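You operate a simulated robot arm through the tools that you are given. There is no shell and no other tool.

The job below is to be done with a simulated robot arm. You get a single attempt, and the scene is never put back.

Task
Put things in order on the top of the grey service bench. At the end: the white foam block stands on top of the white tape roll; the blue cable lug stands where the green bung stood; the green bung stands where the white foam block stood; the gold brass hose fitting stands where the blue cable lug stood; whatever was shut is shut again. Leave all else as you found it, and nothing knocked over.

It is judged by the outcome, as a careful person would: the job done as asked, and still so three seconds after it is handed in. It fails if anything else is knocked over, pushed out of place, dropped, spilled or broken.

Robot
A 7-joint arm with a two-finger parallel gripper, fixed in place. Base frame: the origin is at the foot of the arm, x ahead of it, y to its left, z up; the work surface is at about z = 850. Units: mm, rad, N and s.
With the tool pointing down near the work surface it reaches from about 100 to 640 mm from the base axis. Its first joint turns from -1.152 to 1.152 rad. Payload 1.57 kg.
The tool frame sits at the grasp point between the pads (the TCP): z along the fingers, y along the line on which they close. The tips reach 30 mm beyond it. Largest opening 80 mm; finger width 17, thickness 12; the body of the gripper, 40 by 82 mm, starts 80 mm behind the TCP.
Orientation is that of the tool frame in the base frame, as [roll, pitch, yaw] about the fixed x, y, z axes, in that order (R = Rz(yaw) Ry(pitch) Rx(roll)). With the fingers straight down and closing along the base's y, the tool's x points along the base's -x, its y along +y and its z along -z.

Tools
- The arm moves only by the tool drive_tool. Its argument "rows" is one flat list of numbers, 7 for each row, row after row: the shift along the base's x, y, z in m, then the turn, a rotation vector about the base's x, y, z in rad, then the opening, from 0 (shut) to 1 (fully open). In form: [x, y, z, wx, wy, wz, grip, x, y, z, wx, wy, wz, grip, ...]. A call has 1 to 20 rows; each row is the pose to reach, as a shift and turn from the pose commanded when the call began. Rows are played at 5 a second. More than 50 mm and 0.15 rad between two rows, or a gripper value outside its range, and nothing of the call is played. A pose out of reach is approached as far as the arm can. The call stops where the force on the tool passes 40 N (or 10 N more than at its start, if that is more) or the arm is blocked; 0.2 s more then pass. Each finger travels about 72 mm/s and halts on what it meets, pressing with about 37 N; the grip force reading is that of the motor and also rises with nothing between the fingers. The clock runs only during rows and for 0.2 s after the last one: add rows that repeat a pose to give the fingers time. The reply holds the time, the measured pose of the TCP, the force on the tool along the base axes, the opening and the grip force, in the units named above and with some noise, with the torque about the TCP (base axes, N m) and any sound that the robot's microphone picked up, and new pictures: "show" is both (left out), scene, wrist or none.
- Cameras (640 x 400 px; columns grow to the right, rows downward): "scene" is fixed at [72.7, 457.1, 1415.9]; the picture's right is [-0.52, -0.85, 0.00], its down [-0.55, 0.33, -0.77] and it looks along [0.66, -0.40, -0.64] (base axes); focal length 300 px, centre (320, 200). "wrist" rides on the gripper at [72, -7, -122] in the tool frame; the picture's right is [0.09, 1.00, 0.00], its down [-0.84, 0.08, -0.54] and it looks along [-0.54, 0.05, 0.84] (tool axes); focal length 238 px, centre (320, 200). There is no depth. A picture from a camera that has moved, and an enlarged one, comes with that camera's place and axes in the base frame and with its lens.
- inspect(camera, box): a new picture of the part [left, top, right, bottom] of that camera's present view, enlarged. It takes no simulated time.
- job_done(): hands the job in; it is judged then, once.

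Nothing tells you positions but the pictures and the camera data. Unless the task says otherwise, let go and move clear before handing in.

The tools are called after "Request:" as name(argument=value, ...) on one line, values as JSON. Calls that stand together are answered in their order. drive_tool: Moves the arm, as the interface text tells. Its arguments: {"type":"object","properties":{"rows":{"type":"array"},"show":{"type":"string","enum":["both","scene","wrist","none"]}},"required":["rows"]} The other tools are called the same way: inspect (camera, box) takes an enlarged picture of a part of a camera's view; job_done () hands the job in.

At the start:

```text
t: 0.0
ee_pos: [406.4, -61.5, 1186.0]
ee_rot: [-3.141, 0.0, -3.141]
force: [0.4, -0.3, -0.1]
moment: [-0.01, 0.01, 0.02]
gripper_width: 79.9
finger_force: 0.1
```

scene: 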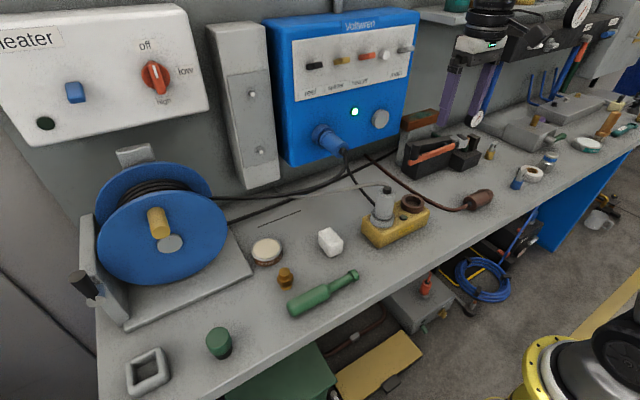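
wrist: 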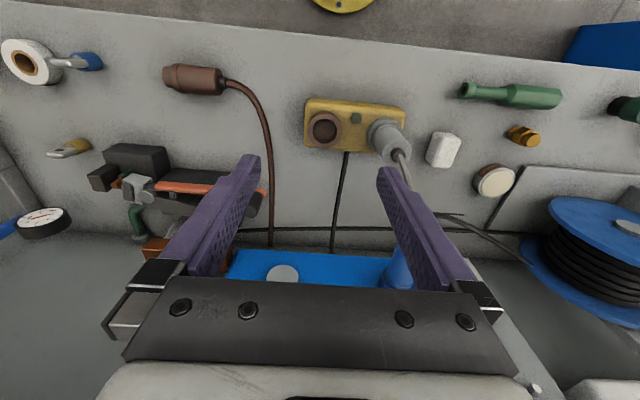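

I see a grey bench with a foam block, a wooden disc, brass pieces, a green bung, a white tape roll and a blue lug, the last two at the far right. I'll enlarge the views first to identify each object.

Request:
inspect(camera="scene", box=[460, 100, 640, 212])

Request:
inspect(camera="scene", box=[100, 200, 400, 388])

Request:
inspect(camera="wrist", box=[400, 60, 640, 210])

Request:
inspect(camera="wrist", box=[0, 20, 240, 170])

Request:
inspect(camera="scene", box=[340, 90, 520, 260])

```text
3.56 times, centred on (550, 156) of scene
camera zoom: at [72.7, 457.1, 1415.9], right [-0.52, -0.85, 0.0], down [-0.55, 0.33, -0.77], along [0.66, -0.4, -0.64], focal length 1069 px, centre (-498, 356)
```

zoom: 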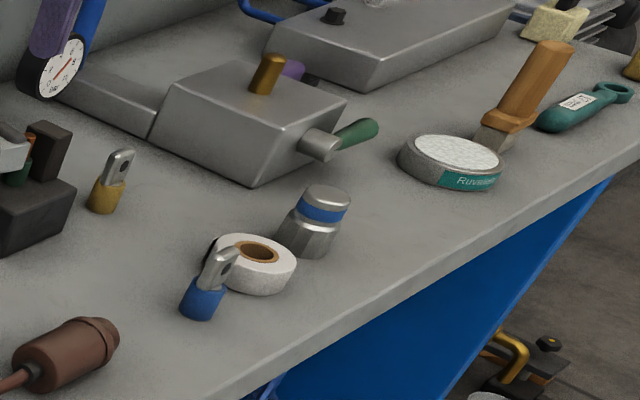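

```text
2.13 times, centred on (250, 294) of scene
camera zoom: at [72.7, 457.1, 1415.9], right [-0.52, -0.85, 0.0], down [-0.55, 0.33, -0.77], along [0.66, -0.4, -0.64], focal length 640 px, centre (469, 0)
```

zoom: 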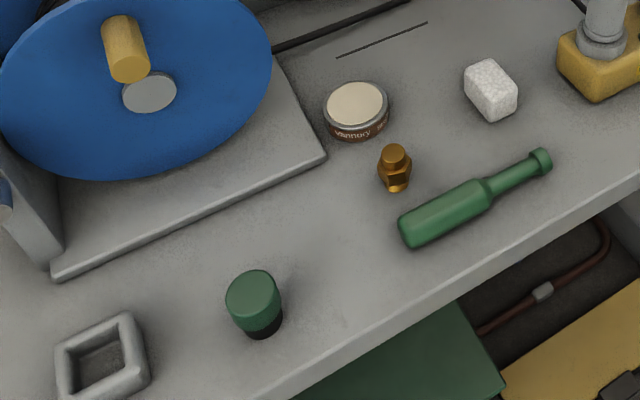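

```text
2.67 times, centred on (520, 135) of wrist
camera zoom: at [334.7, -67.4, 1309.6], right [-0.09, 1.0, 0.0], down [0.84, 0.08, 0.54], along [0.54, 0.05, -0.84], focal length 636 px, centre (-213, 373)
```

zoom: 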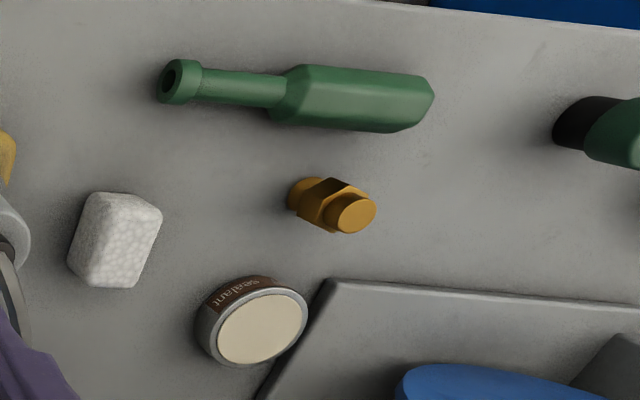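

```text
2.67 times, centred on (120, 95) of wrist
camera zoom: at [334.7, -67.4, 1309.6], right [-0.09, 1.0, 0.0], down [0.84, 0.08, 0.54], along [0.54, 0.05, -0.84], focal length 636 px, centre (853, 480)
```

zoom: 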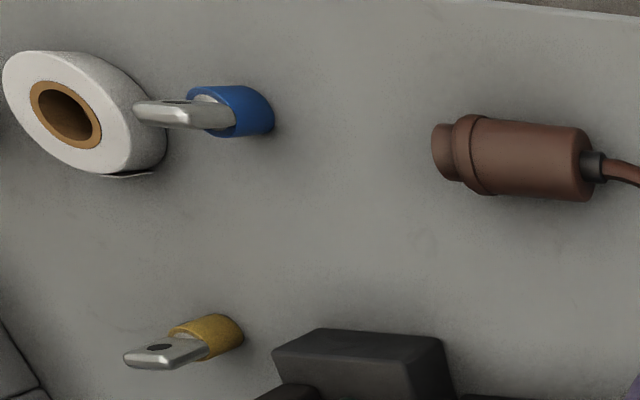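

```text
2.35 times, centred on (430, 175) of scene
camera zoom: at [72.7, 457.1, 1415.9], right [-0.52, -0.85, 0.0], down [-0.55, 0.33, -0.77], along [0.66, -0.4, -0.64], focal length 707 px, centre (61, 259)
```

zoom: 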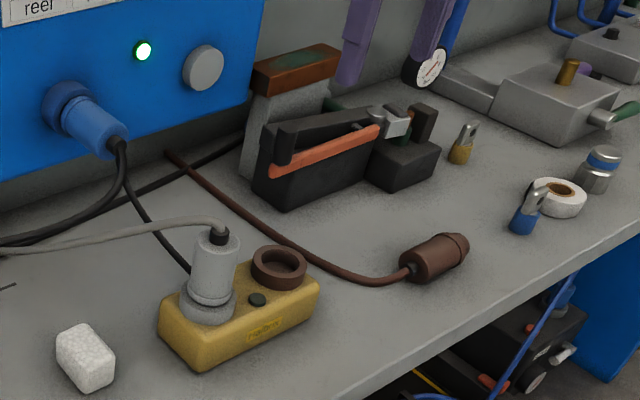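

The foam block is near (482, 183), the brass fitting near (447, 325), the bung near (384, 477), the blue lug near (393, -443) and the tape near (397, -527). Nothing obviously needs opening. Next I'll fly to the foam block for a closer look.

Request:
drive_tool(rows=[0.006, 0.035, -0.02, 0, 0, 0, 1, 0.012, 0.07, -0.04, 0, 0, 0, 1, 0.018, 0.105, -0.06, 0, 0, 0, 1, 0.024, 0.14, -0.08, 0, 0, 0, 1, 0.03, 0.175, -0.1, 0, 0, 0, 1, 0.036, 0.21, -0.12, 0, 0, 0, 1, 0.044, 0.244, -0.136, 0, 0, 0, 1, 0.044, 0.244, -0.136, 0, 0, 0, 1])

```text
t: 1.8
ee_pos: [450.0, 182.3, 1052.0]
ee_rot: [3.141, -0.001, -3.141]
force: [0.4, -0.3, 0.3]
moment: [0.02, 0.0, 0.0]
gripper_width: 79.9
finger_force: 0.1
camera wrist: at [378.6, 177.0, 1174.2], right [-0.09, 1.0, 0.0], down [0.84, 0.08, 0.54], along [0.54, 0.05, -0.84], focal length 238 px, centre (320, 200)
```

scene: 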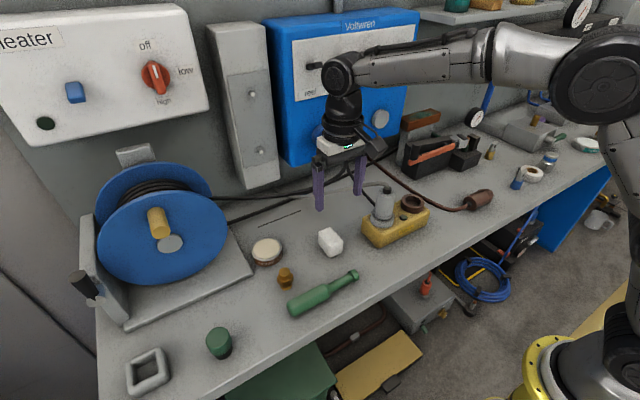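
wrist: 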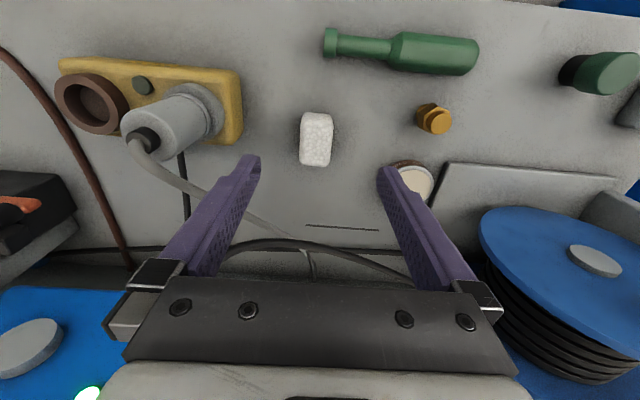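

The foam block is close below the fingers. I'll enlarge the area to measure the foam, the fitting and the bung.

Request:
inspect(camera="wrist", box=[250, 80, 410, 180])

Request:
inspect(camera="wrist", box=[380, 20, 640, 182])

Request:
inspect(camera="scene", box=[290, 160, 450, 260])

```text
4.00 times, centred on (330, 130) of wrist
camera zoom: at [378.6, 177.0, 1174.2], right [-0.09, 1.0, 0.0], down [0.84, 0.08, 0.54], along [0.54, 0.05, -0.84], focal length 953 px, centre (280, 480)
```

zoom: 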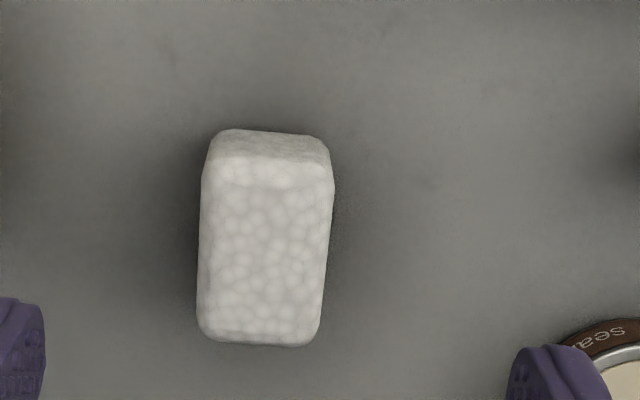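

```text
2.46 times, centred on (510, 101) of wrist
camera zoom: at [378.6, 177.0, 1174.2], right [-0.09, 1.0, 0.0], down [0.84, 0.08, 0.54], along [0.54, 0.05, -0.84], focal length 587 px, centre (-148, 444)
```

zoom: 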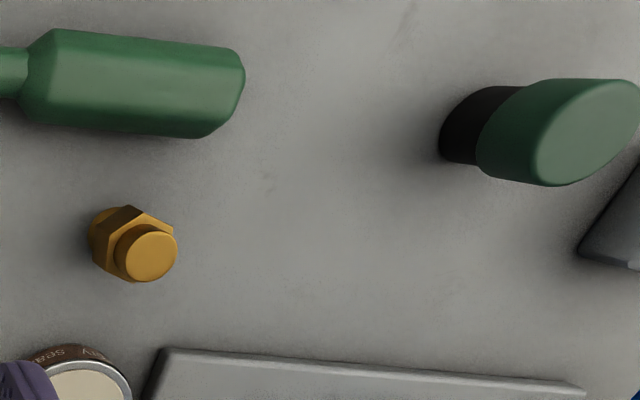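

```text
4.00 times, centred on (370, 210) of scene
camera zoom: at [72.7, 457.1, 1415.9], right [-0.52, -0.85, 0.0], down [-0.55, 0.33, -0.77], along [0.66, -0.4, -0.64], focal length 1202 px, centre (120, 160)
```

zoom: 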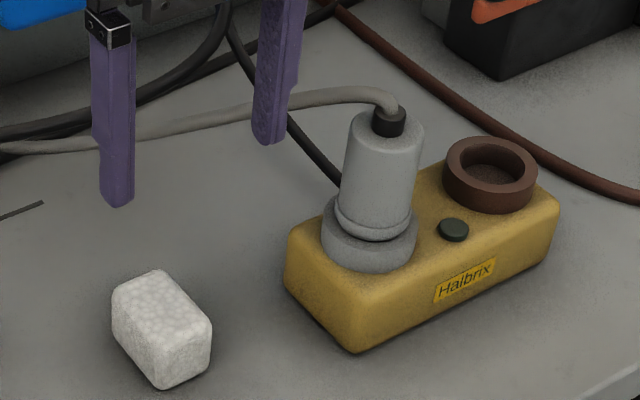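

The foam block measures about 55 x 40 x 36 mm, centred near (480, 181) and square to the axes. Before picking anything I'll scout the left end of the bench, where the bung and fitting are.

Request:
drive_tool(rows=[-0.012, 0.045, 0, 0, 0, 0, 1, -0.024, 0.09, 0, 0, 0, 0, 1, -0.036, 0.135, 0, 0, 0, 0, 1, -0.048, 0.18, 0, 0, 0, 0, 1, -0.06, 0.225, 0, 0, 0, 0, 1, -0.06, 0.225, 0, 0, 0, 0, 1])

Request:
inspect(camera="wrist", box=[160, 40, 480, 240])

```text
t: 3.2
ee_pos: [388.8, 409.0, 1051.2]
ee_rot: [-3.141, 0.001, -3.142]
force: [-0.4, 0.5, -0.4]
moment: [0.0, -0.02, -0.01]
gripper_width: 80.1
finger_force: 0.0
camera wrist: at [318.5, 402.4, 1173.3], right [-0.09, 1.0, 0.0], down [0.84, 0.08, 0.54], along [0.54, 0.05, -0.84], focal length 238 px, centre (320, 200)
```

scene: 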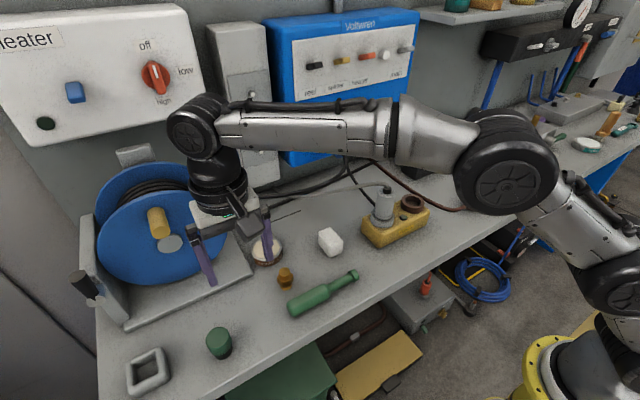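
wrist: 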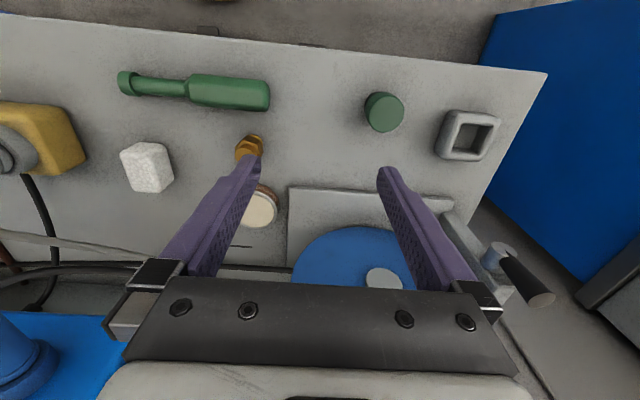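

```text
2.00 times, centred on (320, 140) of wrist
camera zoom: at [318.5, 402.4, 1173.3], right [-0.09, 1.0, 0.0], down [0.84, 0.08, 0.54], along [0.54, 0.05, -0.84], focal length 477 px, centre (320, 320)
```

zoom: 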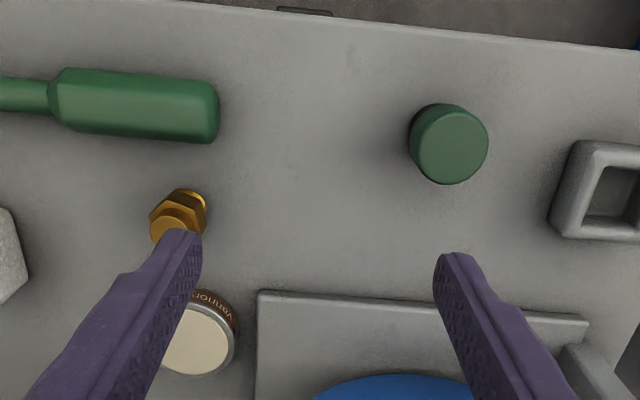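

The bung stands near (375, 480) with its top at about z 900. The fitting is near (440, 319). Now I'll go above the foam block to check alignment before grasping.

Request:
drive_tool(rows=[0.015, -0.038, 0, 0, 0, 0, 1, 0.03, -0.076, 0, 0, 0, 0, 1, 0.045, -0.114, 0, 0, 0, 0, 1, 0.06, -0.152, 0, 0, 0, 0, 1, 0.075, -0.19, 0, 0, 0, 0, 1, 0.09, -0.2265, 0, 0, 0, 0, 1, 0.09, -0.2265, -0.04, 0, 0, 0, 1, 0.09, -0.2265, -0.08, 0, 0, 0, 1, 0.09, -0.2265, -0.1, 0, 0, 0, 1, 0.09, -0.2265, -0.1, 0, 0, 0, 1])

Request:
inspect(camera="wrist", box=[240, 80, 400, 180])

```text
t: 5.4
ee_pos: [481.3, 180.4, 949.8]
ee_rot: [-3.141, 0.0, 3.141]
force: [0.4, 0.4, -0.3]
moment: [-0.02, -0.03, -0.02]
gripper_width: 80.0
finger_force: 0.0
camera wrist: at [408.7, 174.7, 1072.8], right [-0.09, 1.0, 0.0], down [0.84, 0.08, 0.54], along [0.54, 0.05, -0.84], focal length 238 px, centre (320, 200)
```

scene: 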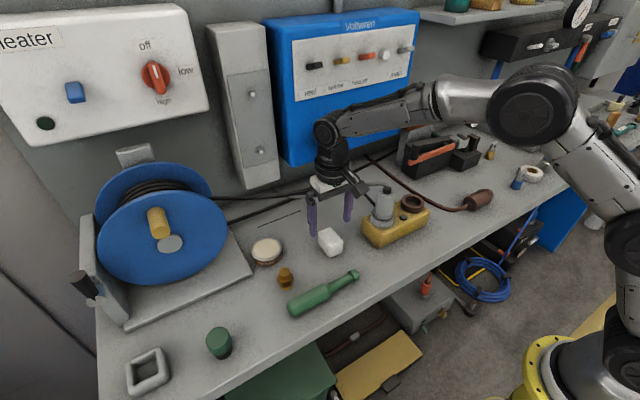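
wrist: 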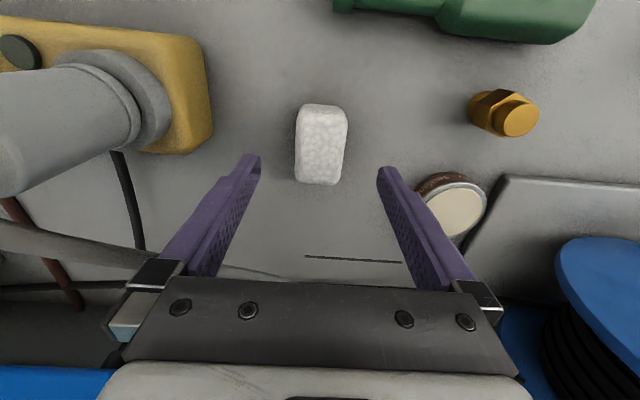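

```text
4.00 times, centred on (320, 130) of wrist
camera zoom: at [408.7, 174.7, 1072.8], right [-0.09, 1.0, 0.0], down [0.84, 0.08, 0.54], along [0.54, 0.05, -0.84], focal length 953 px, centre (320, 480)
```

zoom: 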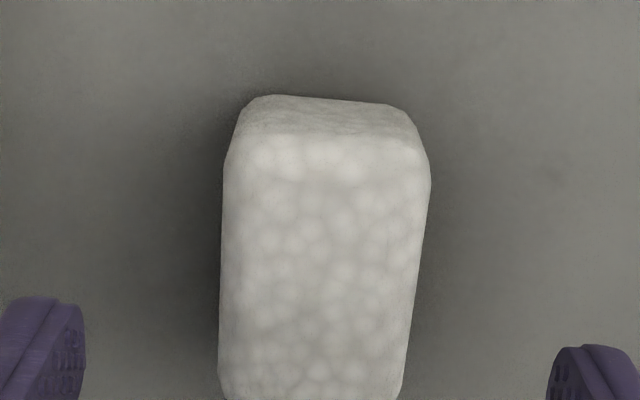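

The block sits centred between the fingers at about (481, 182), with its top near z 884. I'll descend to grip depth and close on it.

Request:
drive_tool(rows=[0, 0.001, -0.03, 0, 0, 0, 1, 0, 0.001, -0.05, 0, 0, 0, 1, 0, 0.001, -0.062, 0, 0, 0, 1, 0, 0.001, -0.062, 0, 0, 0, 1, 0, 0.001, -0.062, 0, 0, 0, 0.7, 0, 0.001, -0.062, 0, 0, 0, 0.42, 0, 0.001, -0.062, 0, 0, 0, 0.42, 0, 0.001, -0.062, 0, 0, 0, 0.42, 0, 0.001, -0.062, 0, 0, 0, 0.42])

```text
t: 7.4
ee_pos: [481.6, 182.1, 889.2]
ee_rot: [-3.141, -0.001, -3.141]
force: [-0.1, -0.2, -0.2]
moment: [-0.02, -0.03, -0.01]
gripper_width: 38.0
finger_force: 37.0
camera wrist: at [409.1, 176.5, 1011.1], right [-0.09, 1.0, 0.0], down [0.84, 0.08, 0.54], along [0.54, 0.05, -0.84], focal length 238 px, centre (320, 200)
```

scene: 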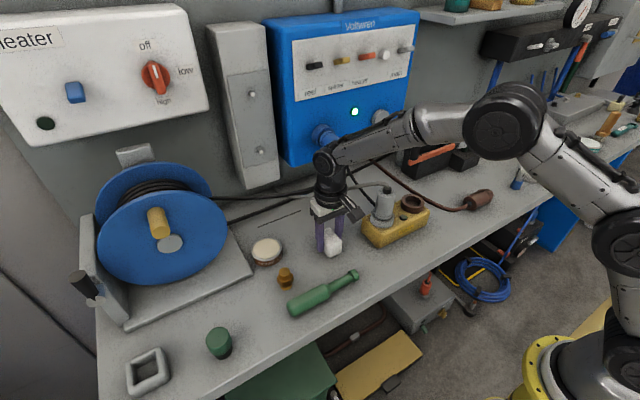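
wrist: 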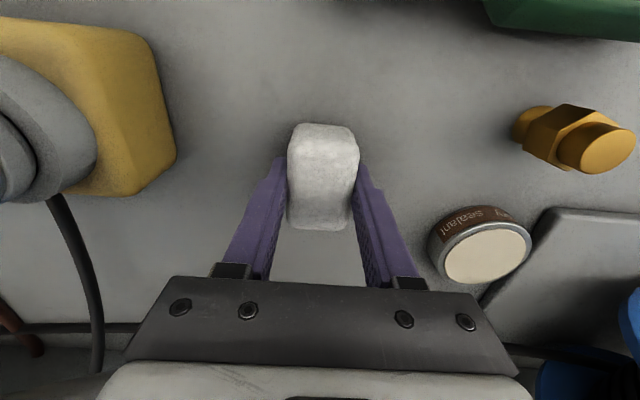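

The foam is gripped at 38 mm wide. I'll lift it and carry it to the right side, stopping short of the tape so I can look.

Request:
drive_tool(rows=[0, 0, 0.04, 0, 0, 0, 0.42, 0, 0, 0.085, 0, 0, 0, 0.42, 0, 0, 0.13, 0, 0, 0, 0.42, 0, 0, 0.172, 0, 0, 0, 0.42, -0.006, -0.045, 0.172, 0, 0, 0, 0.42, -0.012, -0.09, 0.172, 0, 0, 0, 0.42, -0.018, -0.135, 0.172, 0, 0, 0, 0.42, -0.025, -0.18, 0.172, 0, 0, 0, 0.42, -0.031, -0.225, 0.172, 0, 0, 0, 0.42, -0.037, -0.27, 0.172, 0, 0, 0, 0.42, -0.043, -0.315, 0.172, 0, 0, 0, 0.42, -0.05, -0.36, 0.172, 0, 0, 0, 0.42, -0.056, -0.405, 0.172, 0, 0, 0, 0.42, -0.062, -0.45, 0.172, 0, 0, 0, 0.42, -0.068, -0.495, 0.172, 0, 0, 0, 0.42, -0.075, -0.54, 0.172, 0, 0, 0, 0.42, -0.08, -0.58, 0.172, 0, 0, 0, 0.42, -0.08, -0.58, 0.172, 0, 0, 0, 0.42])

Request:
inspect(camera="wrist", box=[130, 40, 370, 190])

Request:
inspect(camera="scene", box=[460, 100, 620, 200])

```text
t: 11.2
ee_pos: [400.1, -397.9, 1061.0]
ee_rot: [-3.139, 0.001, 3.142]
force: [0.6, -0.2, -0.6]
moment: [-0.01, -0.04, 0.0]
gripper_width: 38.5
finger_force: 37.0
camera wrist: at [328.1, -403.9, 1183.8], right [-0.09, 1.0, 0.0], down [0.84, 0.08, 0.54], along [0.54, 0.05, -0.84], focal length 238 px, centre (320, 200)
```

scene: 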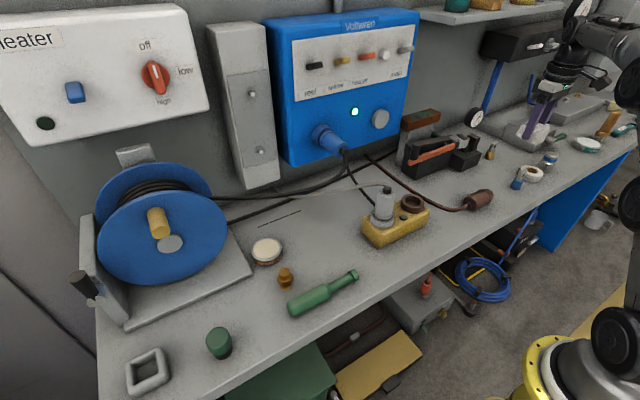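
wrist: 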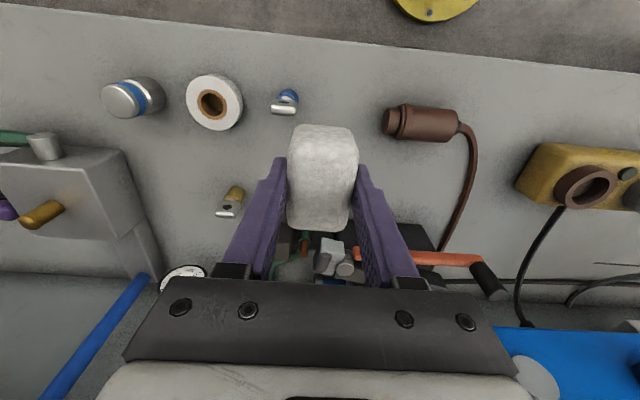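

```text
2.67 times, centred on (250, 115) of wrist
camera zoom: at [328.1, -403.9, 1183.8], right [-0.09, 1.0, 0.0], down [0.84, 0.08, 0.54], along [0.54, 0.05, -0.84], focal length 636 px, centre (507, 427)
```

zoom: 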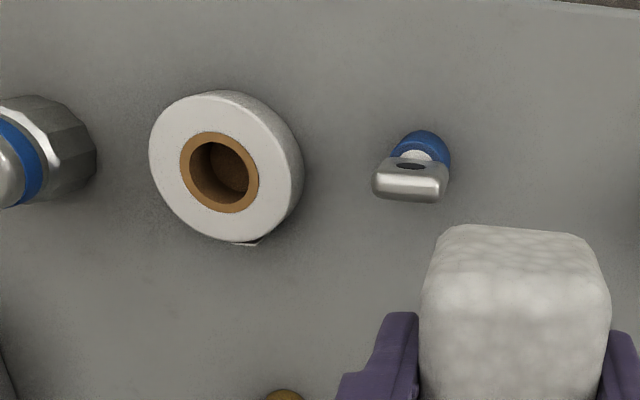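

```text
4.00 times, centred on (540, 150) of scene
camera zoom: at [72.7, 457.0, 1415.9], right [-0.52, -0.85, 0.0], down [-0.55, 0.33, -0.77], along [0.66, -0.4, -0.64], focal length 1202 px, centre (-560, 400)
```

zoom: 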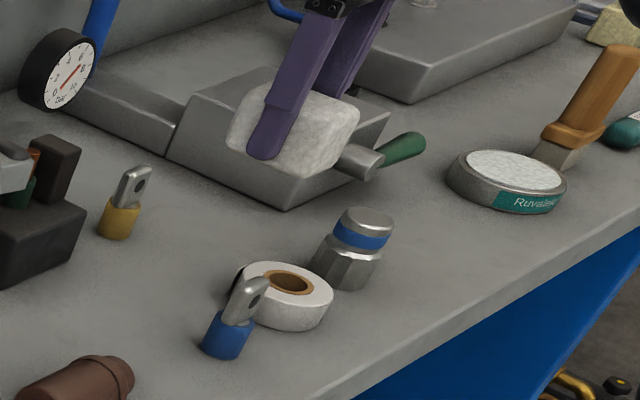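

The tape centre is near (398, -529), with its top around z 877, the lug to its left and a steel cylinder to its right. It is at the edge of my reach, so I'll move above it high up and see whether the arm gets there.

Request:
drive_tool(rows=[-0.001, -0.044, 0, 0, 0, 0, 0.42, -0.001, -0.088, 0, 0, 0, 0, 0.42, -0.002, -0.132, 0, 0, 0, 0, 0.42, -0.002, -0.132, -0.035, 0, 0, 0, 0.42, -0.002, -0.132, -0.07, 0, 0, 0, 0.42, -0.002, -0.132, -0.1, 0, 0, 0, 0.42, -0.002, -0.132, -0.1, 0, 0, 0, 0.42])

Request:
inspect(camera="scene", box=[460, 100, 620, 200])

Request:
inspect(camera="wrist", box=[200, 40, 440, 190])

```text
t: 12.8
ee_pos: [385.0, -510.1, 976.9]
ee_rot: [-3.14, 0.0, -3.141]
force: [-0.6, -0.4, -0.3]
moment: [-0.01, 0.01, 0.0]
gripper_width: 38.4
finger_force: 36.9
out of reach, approached as far as the arm can: row 2, 3, 4, 5, 6, 7
camera wrist: at [312.7, -516.5, 1098.7], right [-0.09, 1.0, 0.0], down [0.84, 0.08, 0.54], along [0.54, 0.05, -0.84], focal length 238 px, centre (320, 200)
```

scene: 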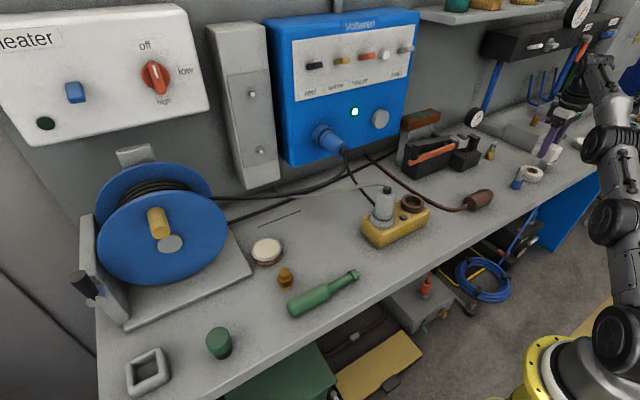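
wrist: 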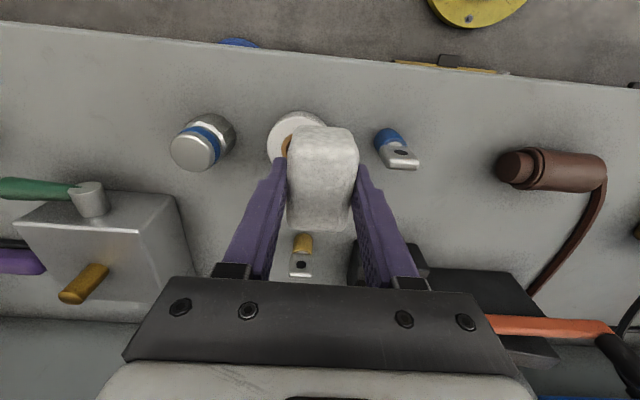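

```text
4.00 times, centred on (540, 150) of scene
camera zoom: at [72.7, 457.1, 1415.9], right [-0.52, -0.85, 0.0], down [-0.55, 0.33, -0.77], along [0.66, -0.4, -0.64], focal length 1202 px, centre (-560, 400)
```

zoom: 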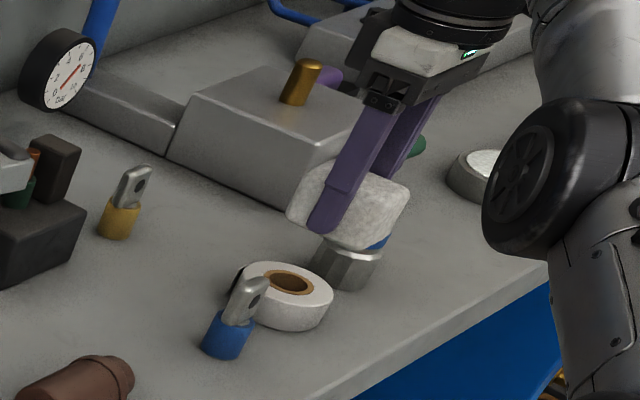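

```text
2.67 times, centred on (320, 115) of wrist
camera zoom: at [312.7, -516.5, 1098.7], right [-0.09, 1.0, 0.0], down [0.84, 0.08, 0.54], along [0.54, 0.05, -0.84], focal length 636 px, centre (320, 427)
```

zoom: 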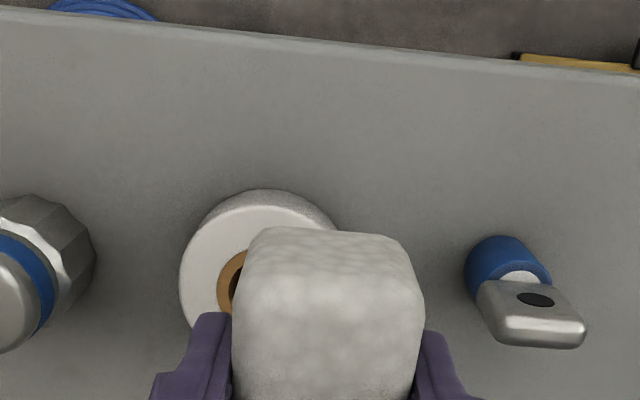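

The arm stops about 20 mm short with the tool vertical. I'll set the block on a free patch near (450, -380), regrip it with the fingers leaning outward for more reach, and place it level from there.

Request:
drive_tool(rows=[0, 0, 0.039, 0, 0, 0, 0.42, 0.013, 0.038, 0.039, 0, 0, 0, 0.42, 0.026, 0.075, 0.039, 0, 0, 0, 0.42, 0.039, 0.112, 0.039, 0, 0, 0, 0.42, 0.052, 0.1497, 0.039, 0, 0, 0, 0.42, 0.052, 0.1497, 0.039, 0, 0, 0, 0.42])

Request:
inspect(camera="scene", box=[380, 80, 620, 230])

```text
t: 14.2
ee_pos: [434.9, -361.5, 1014.5]
ee_rot: [3.141, -0.001, 3.14]
force: [-0.1, -0.1, 0.0]
moment: [0.02, -0.01, -0.01]
gripper_width: 38.4
finger_force: 37.3
out of reach, approached as far as the arm can: row 1
camera wrist: at [363.5, -366.9, 1137.3], right [-0.09, 1.0, 0.0], down [0.84, 0.08, 0.54], along [0.54, 0.05, -0.84], focal length 238 px, centre (320, 200)
```

scene: 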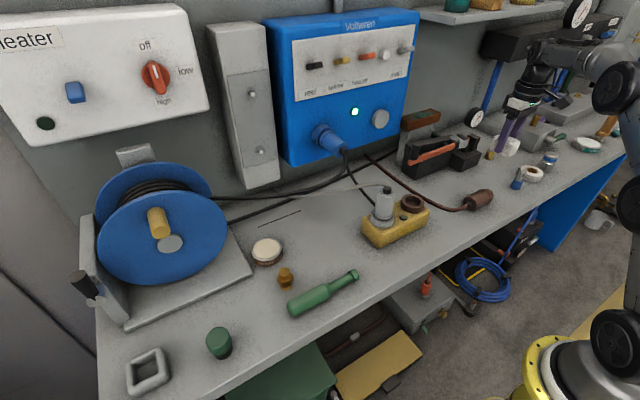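
wrist: 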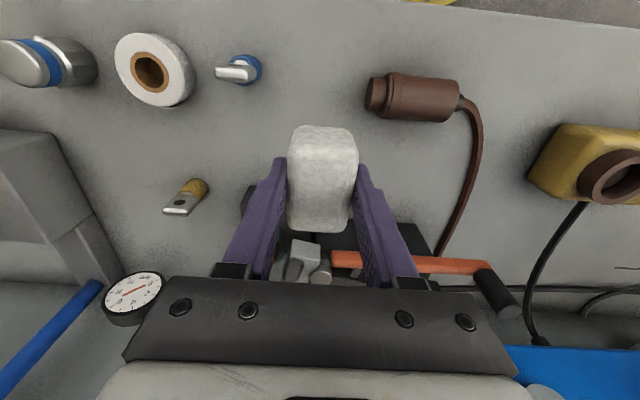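

```text
2.67 times, centred on (500, 155) of scene
camera zoom: at [72.7, 457.1, 1415.9], right [-0.52, -0.85, 0.0], down [-0.55, 0.33, -0.77], along [0.66, -0.4, -0.64], focal length 802 px, centre (-160, 320)
```

zoom: 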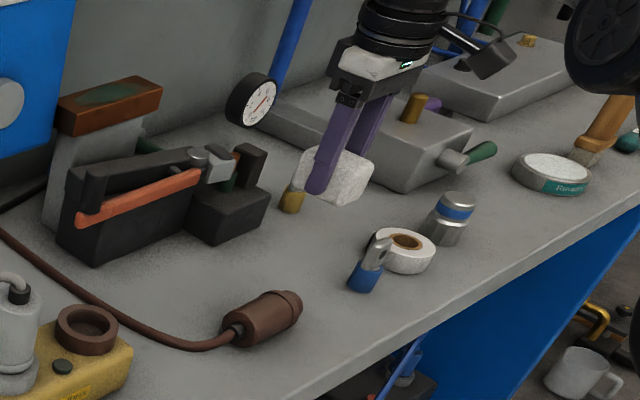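

The commanded pose now matches the measured one. I'll lower the block onto the free patch, release it and lean the fingers 0.25 rad outward around it.

Request:
drive_tool(rows=[0.0045, -0.017, -0.04, 0, 0, 0, 0.42, 0.0045, -0.017, -0.08, 0, 0, 0, 0.42, 0.0045, -0.017, -0.11, 0, 0, 0, 0.42, 0.0045, -0.017, -0.12, 0, 0, 0, 0.42, 0.0045, -0.017, -0.1255, 0, 0, 0, 0.42, 0.0045, -0.017, -0.1255, 0, 0, 0, 0.42, 0.0045, -0.017, -0.1255, 0, 0, 0, 0.55, 0.0045, -0.017, -0.1255, 0, 0, 0, 0.75, 0.0045, -0.017, -0.1255, 0, 0, 0, 0.75, 0.0045, -0.017, -0.1255, 0, -0.12, 0, 0.75, 0.0045, -0.017, -0.1255, 0, -0.25, 0, 0.75, 0.0045, -0.017, -0.1255, 0, -0.25, 0, 0.75])

Request:
inspect(camera="scene", box=[420, 100, 580, 200])

```text
t: 16.8
ee_pos: [440.2, -377.7, 888.9]
ee_rot: [-3.141, 0.251, 3.141]
force: [-0.5, -0.1, -0.2]
moment: [0.04, -0.01, -0.02]
gripper_width: 60.2
finger_force: 0.0
camera wrist: at [340.6, -383.1, 989.7], right [-0.09, 1.0, -0.02], down [0.68, 0.08, 0.73], along [0.73, 0.05, -0.68], focal length 238 px, centre (320, 200)
```

scene: 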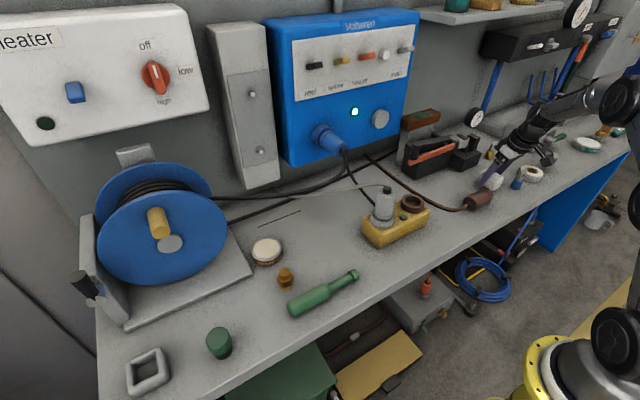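
wrist: 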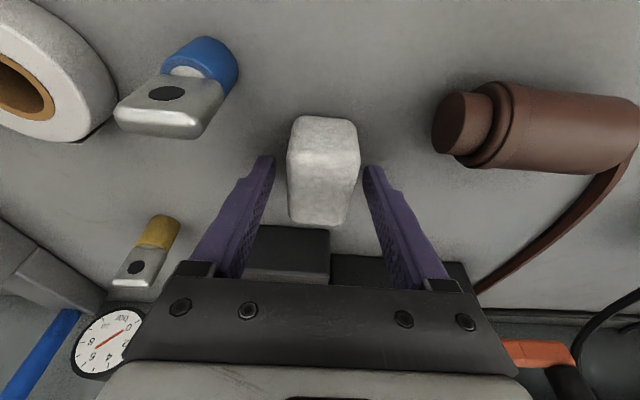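

```text
4.00 times, centred on (500, 150) of scene
camera zoom: at [72.7, 457.1, 1415.9], right [-0.52, -0.85, 0.0], down [-0.55, 0.33, -0.77], along [0.66, -0.4, -0.64], focal length 1202 px, centre (-400, 400)
```

zoom: 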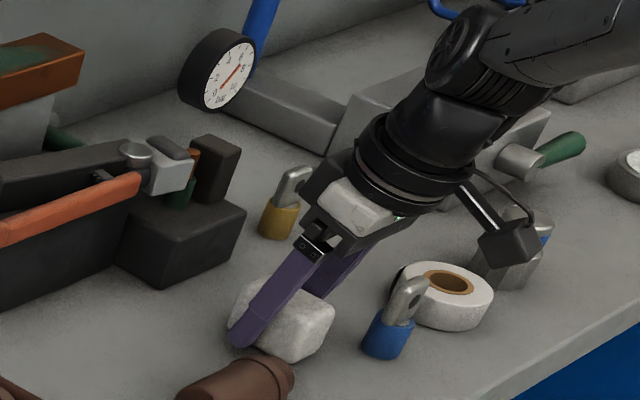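

The block stands level with the tilted fingers around it. I'll regrip it, lift and go over the tape centre.

Request:
drive_tool(rows=[0, 0, 0, 0, 0, 0, 0.6, 0, 0, 0, 0, 0, 0, 0.42, 0, 0, 0, 0, 0, 0, 0.42, 0, 0, 0, 0, 0, 0, 0.42, 0, 0, 0.04, 0, 0, 0, 0.42, 0, 0, 0.08, 0, 0, 0, 0.42, 0, 0, 0.11, 0, 0, 0, 0.42, -0.01, -0.038, 0.11, 0, 0, 0, 0.42, -0.021, -0.076, 0.11, 0, 0, 0, 0.42, -0.032, -0.114, 0.11, 0, 0, 0, 0.42, -0.042, -0.151, 0.11, 0, 0, 0, 0.42, -0.042, -0.151, 0.08, 0, 0, 0, 0.42, -0.042, -0.151, 0.08, 0, 0, 0, 0.42])

Request:
inspect(camera="scene", box=[460, 100, 620, 200])

Request:
inspect(camera="wrist", box=[200, 40, 440, 190])

```text
t: 19.6
ee_pos: [398.7, -529.1, 967.7]
ee_rot: [-3.14, 0.249, 3.14]
force: [-0.5, -0.7, -0.8]
moment: [-0.03, -0.02, -0.01]
gripper_width: 38.2
finger_force: 36.5
camera wrist: at [299.1, -534.1, 1069.5], right [-0.09, 1.0, -0.02], down [0.68, 0.08, 0.73], along [0.73, 0.05, -0.68], focal length 238 px, centre (320, 200)
```

scene: 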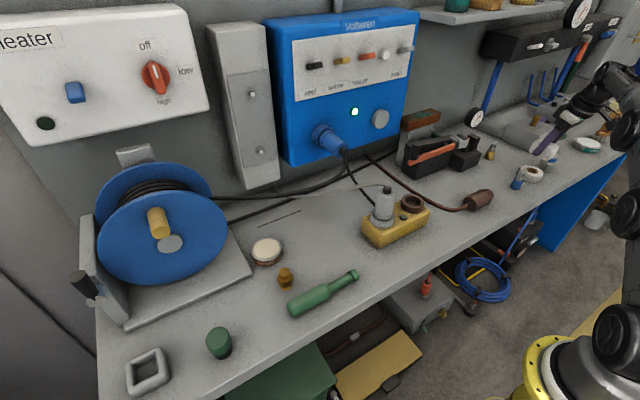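
wrist: 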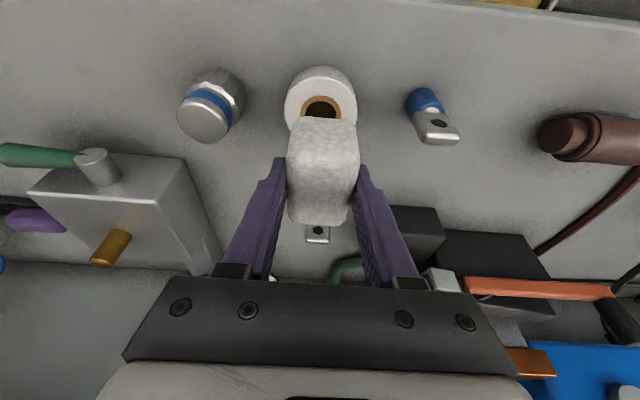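

```text
4.00 times, centred on (540, 150) of scene
camera zoom: at [72.7, 457.1, 1415.9], right [-0.52, -0.85, 0.0], down [-0.55, 0.33, -0.77], along [0.66, -0.4, -0.64], focal length 1202 px, centre (-560, 400)
```

zoom: 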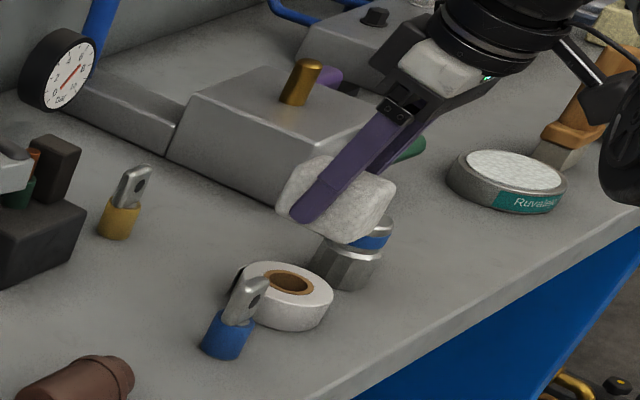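

```text
2.67 times, centred on (320, 115) of wrist
camera zoom: at [299.1, -534.1, 1069.5], right [-0.09, 1.0, -0.02], down [0.68, 0.08, 0.73], along [0.73, 0.05, -0.68], focal length 636 px, centre (320, 427)
```

zoom: 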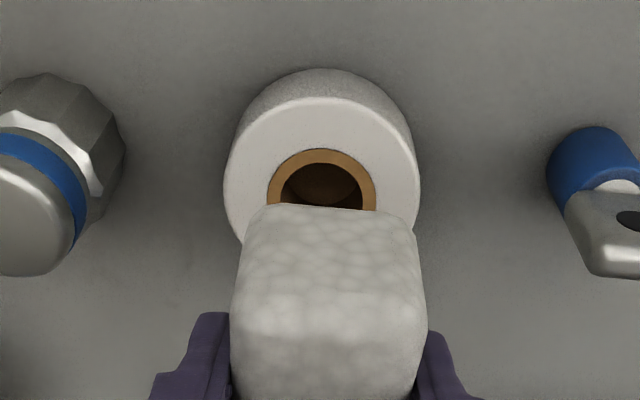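

The tilted arm reaches the tape centre. I'll lower the block to just above the tape and check the gap and force.

Request:
drive_tool(rows=[0.001, 0, -0.025, 0, 0, 0, 0.42, 0.001, 0, -0.045, 0, 0, 0, 0.42, 0.001, 0, -0.049, 0, 0, 0, 0.42, 0.001, 0, -0.049, 0, 0, 0, 0.42], show="none")

Request:
inspect(camera="scene", box=[490, 140, 570, 190])

Request:
inspect(camera="wrist", box=[200, 40, 440, 190])

```text
t: 20.6
ee_pos: [400.2, -528.0, 919.2]
ee_rot: [-3.142, 0.25, 3.141]
force: [0.0, -0.1, 0.4]
moment: [-0.03, 0.0, -0.03]
gripper_width: 38.3
finger_force: 37.0
```

```text
8.00 times, centred on (530, 165) of scene
camera zoom: at [72.7, 457.1, 1415.9], right [-0.52, -0.85, 0.0], down [-0.55, 0.33, -0.77], along [0.66, -0.4, -0.64], focal length 2404 px, centre (-1360, 480)
```

zoom: 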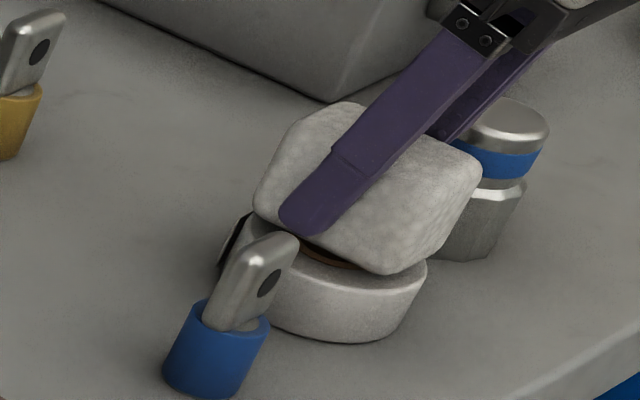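

```text
2.67 times, centred on (320, 115) of wrist
camera zoom: at [300.2, -533.9, 1020.3], right [-0.09, 1.0, -0.02], down [0.68, 0.08, 0.73], along [0.73, 0.05, -0.68], focal length 636 px, centre (320, 427)
```

zoom: 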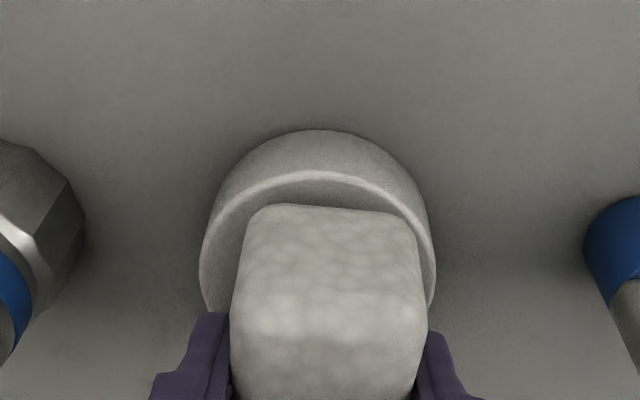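

A small gap remains and the block is about 2 mm left of centre on the tape. I'll shift it and ease it down in small steps.

Request:
drive_tool(rows=[0, -0.002, 0, 0, 0, 0, 0.42, 0, -0.002, -0.002, 0, 0, 0, 0.42, 0, -0.002, -0.003, 0, 0, 0, 0.42, 0, -0.002, -0.003, 0, 0, 0, 0.42], show="none")

Request:
inspect(camera="scene", box=[490, 140, 570, 190])

```text
t: 21.6
ee_pos: [399.8, -530.9, 915.9]
ee_rot: [-3.141, 0.249, -3.141]
force: [-1.1, 0.1, -0.9]
moment: [-0.03, 0.0, 0.0]
gripper_width: 38.5
finger_force: 36.9
```

```text
8.00 times, centred on (530, 165) of scene
camera zoom: at [72.7, 457.1, 1415.9], right [-0.52, -0.85, 0.0], down [-0.55, 0.33, -0.77], along [0.66, -0.4, -0.64], focal length 2404 px, centre (-1360, 480)
```

zoom: 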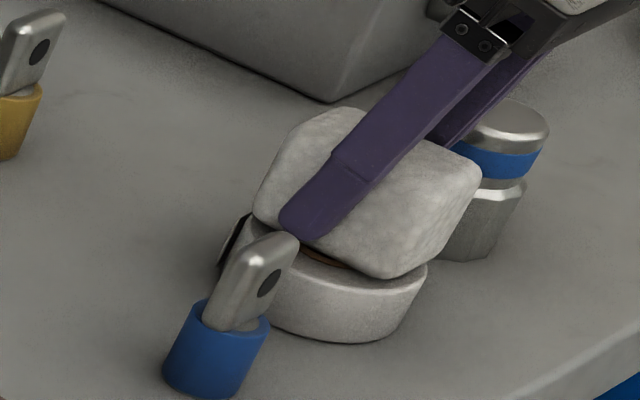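

Request:
drive_tool(rows=[0, 0, -0.001, 0, 0, 0, 0.42, 0, 0, -0.002, 0, 0, 0, 0.42, 0, 0, -0.002, 0, 0, 0, 0.42], show="none")

Request:
inspect(camera="scene", box=[490, 140, 570, 190])

```text
t: 22.4
ee_pos: [398.9, -530.7, 914.8]
ee_rot: [-3.142, 0.251, 3.14]
force: [0.3, 0.2, -0.4]
moment: [-0.02, 0.0, 0.02]
gripper_width: 38.1
finger_force: 37.0
```

```text
8.00 times, centred on (530, 165) of scene
camera zoom: at [72.7, 457.1, 1415.9], right [-0.52, -0.85, 0.0], down [-0.55, 0.33, -0.77], along [0.66, -0.4, -0.64], focal length 2404 px, centre (-1360, 480)
```

zoom: 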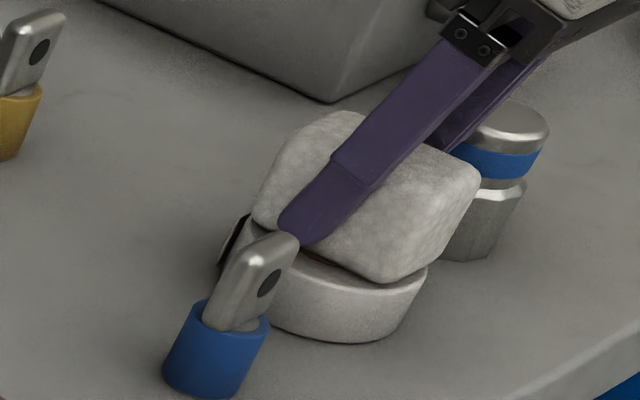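

Nearly in contact, but there is still no upward force. I'll ease down a little further.

Request:
drive_tool(rows=[0, 0, -0.001, 0, 0, 0, 0.42, 0, 0, -0.002, 0, 0, 0, 0.42, 0, 0, -0.002, 0, 0, 0, 0.42], show="none")

Request:
inspect(camera="scene", box=[490, 140, 570, 190])

```text
t: 23.2
ee_pos: [399.6, -531.1, 915.2]
ee_rot: [-3.14, 0.25, 3.142]
force: [-1.0, 0.4, 5.7]
moment: [0.04, 0.08, -0.02]
gripper_width: 38.5
finger_force: 36.8
```

```text
8.00 times, centred on (530, 165) of scene
camera zoom: at [72.6, 457.2, 1415.9], right [-0.52, -0.85, 0.0], down [-0.55, 0.33, -0.77], along [0.66, -0.4, -0.64], focal length 2404 px, centre (-1360, 480)
```

zoom: 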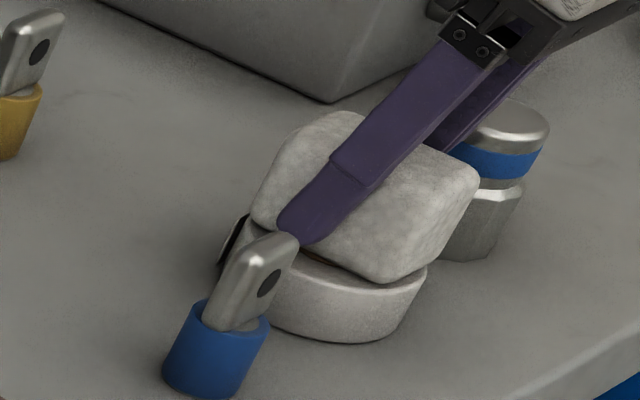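

Contact at about 6 N. I'll release gently and rise straight up.

Request:
drive_tool(rows=[0, 0, 0.0005, 0, 0, 0, 0.47, 0, 0, 0.001, 0, 0, 0, 0.52, 0, 0, 0.001, 0, 0, 0, 0.6, 0, 0, 0.001, 0, 0, 0, 0.7, 0, 0, 0.001, 0, 0, 0, 0.7, 0, 0, 0.02, 0, 0, 0, 0.7, 0, 0, 0.05, 0, 0, 0, 0.7, 0, 0, 0.085, 0, 0, 0, 0.7, 0, 0, 0.085, 0, 0, 0, 0.7])

Request:
inspect(camera="scene", box=[490, 140, 570, 190])

Request:
inspect(camera="wrist", box=[240, 40, 480, 190])

```text
t: 25.2
ee_pos: [400.4, -529.9, 996.8]
ee_rot: [3.141, 0.249, -3.142]
force: [-0.2, -0.1, -0.1]
moment: [0.02, 0.0, 0.01]
gripper_width: 56.1
finger_force: 0.1
camera wrist: at [300.1, -535.3, 1098.4], right [-0.09, 1.0, -0.02], down [0.68, 0.08, 0.73], along [0.73, 0.05, -0.68], focal length 238 px, centre (320, 200)
```

scene: 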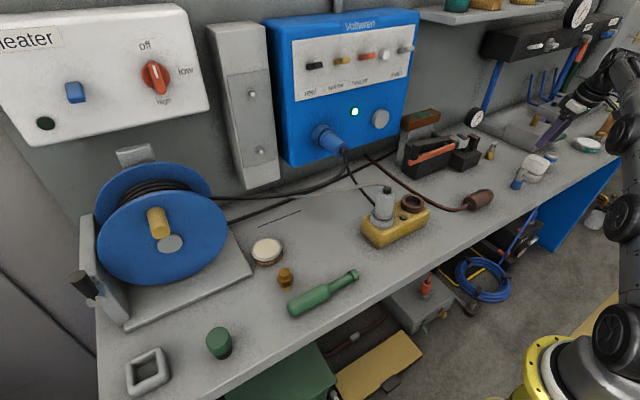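
wrist: 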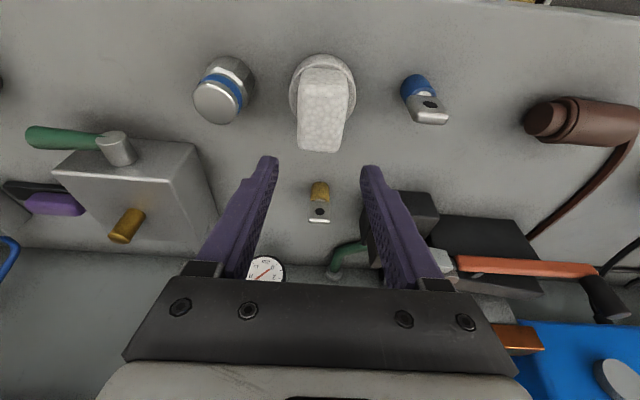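

```text
8.00 times, centred on (530, 165) of scene
camera zoom: at [72.7, 457.1, 1415.9], right [-0.52, -0.85, 0.0], down [-0.55, 0.33, -0.77], along [0.66, -0.4, -0.64], focal length 2404 px, centre (-1360, 480)
```

zoom: 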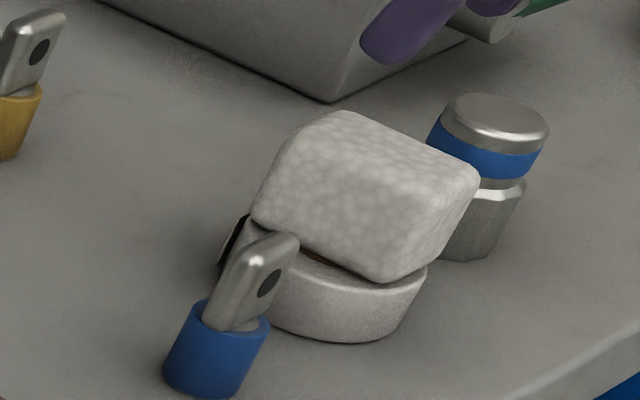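

```text
2.67 times, centred on (360, 115) of wrist
camera zoom: at [300.1, -535.3, 1098.4], right [-0.09, 1.0, -0.02], down [0.68, 0.08, 0.73], along [0.73, 0.05, -0.68], focal length 636 px, centre (213, 427)
```

zoom: 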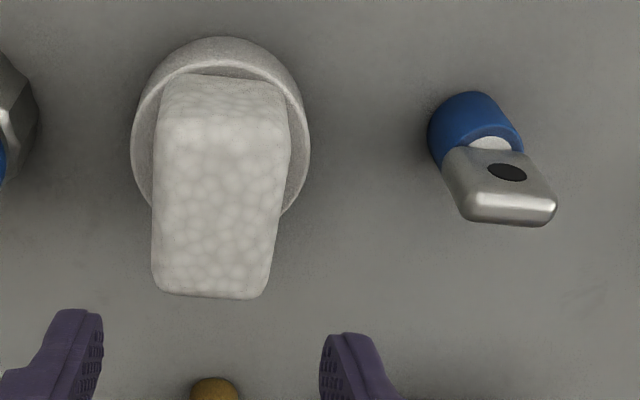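

The foam block now stands flat and centred on the tape. Next I'll return the tool to vertical and travel left toward the bung.

Request:
drive_tool(rows=[0, 0.035, 0.03, 0, 0, 0, 0.7, 0, 0.08, 0.05, 0, 0.08, 0, 0.7, 0, 0.125, 0.0525, 0, 0.16, 0, 0.7, 0, 0.17, 0.0525, 0, 0.25, 0, 1, 0, 0.215, 0.0525, 0, 0.25, 0, 1, 0, 0.26, 0.0525, 0, 0.25, 0, 1, 0, 0.305, 0.0525, 0, 0.25, 0, 1, 0, 0.35, 0.0525, 0, 0.25, 0, 1, 0, 0.395, 0.0525, 0, 0.25, 0, 1, 0, 0.44, 0.0525, 0, 0.25, 0, 1, 0, 0.485, 0.0525, 0, 0.25, 0, 1, 0, 0.53, 0.0525, 0, 0.25, 0, 1, 0, 0.575, 0.0525, 0, 0.25, 0, 1, 0, 0.62, 0.0525, 0, 0.25, 0, 1, 0, 0.665, 0.0525, 0, 0.25, 0, 1, 0, 0.71, 0.0525, 0, 0.25, 0, 1, 0, 0.755, 0.0525, 0, 0.25, 0, 1, 0, 0.8, 0.0525, 0, 0.25, 0, 1, 0, 0.85, 0.0525, 0, 0.25, 0, 1, 0, 0.85, 0.0525, 0, 0.25, 0, 1])

Request:
inspect(camera="wrist", box=[260, 40, 580, 240])

```text
t: 29.4
ee_pos: [399.8, 318.9, 1049.0]
ee_rot: [-3.14, 0.001, -3.141]
force: [0.9, -0.7, 1.0]
moment: [0.0, -0.04, -0.01]
gripper_width: 80.0
finger_force: 0.0
camera wrist: at [327.3, 313.1, 1172.5], right [-0.09, 1.0, 0.0], down [0.84, 0.08, 0.54], along [0.54, 0.05, -0.84], focal length 238 px, centre (320, 200)
```

scene: 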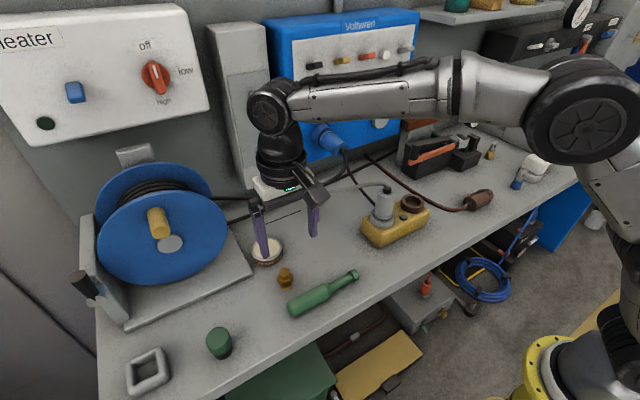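
wrist: 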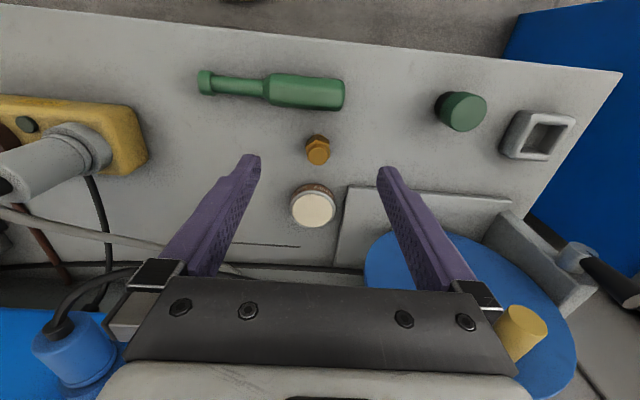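

```text
2.00 times, centred on (420, 140) of wrist
camera zoom: at [327.3, 313.1, 1172.5], right [-0.09, 1.0, 0.0], down [0.84, 0.08, 0.54], along [0.54, 0.05, -0.84], focal length 477 px, centre (120, 320)
```

zoom: 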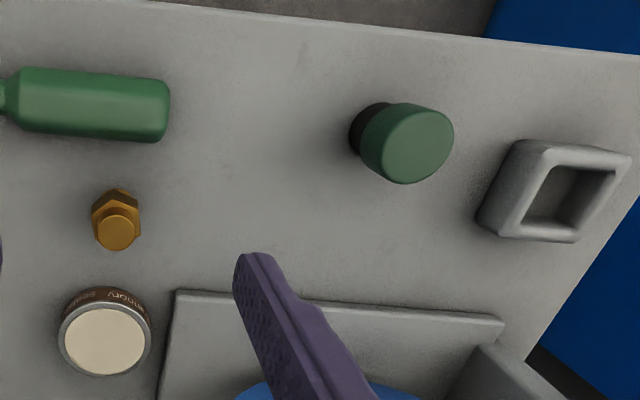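

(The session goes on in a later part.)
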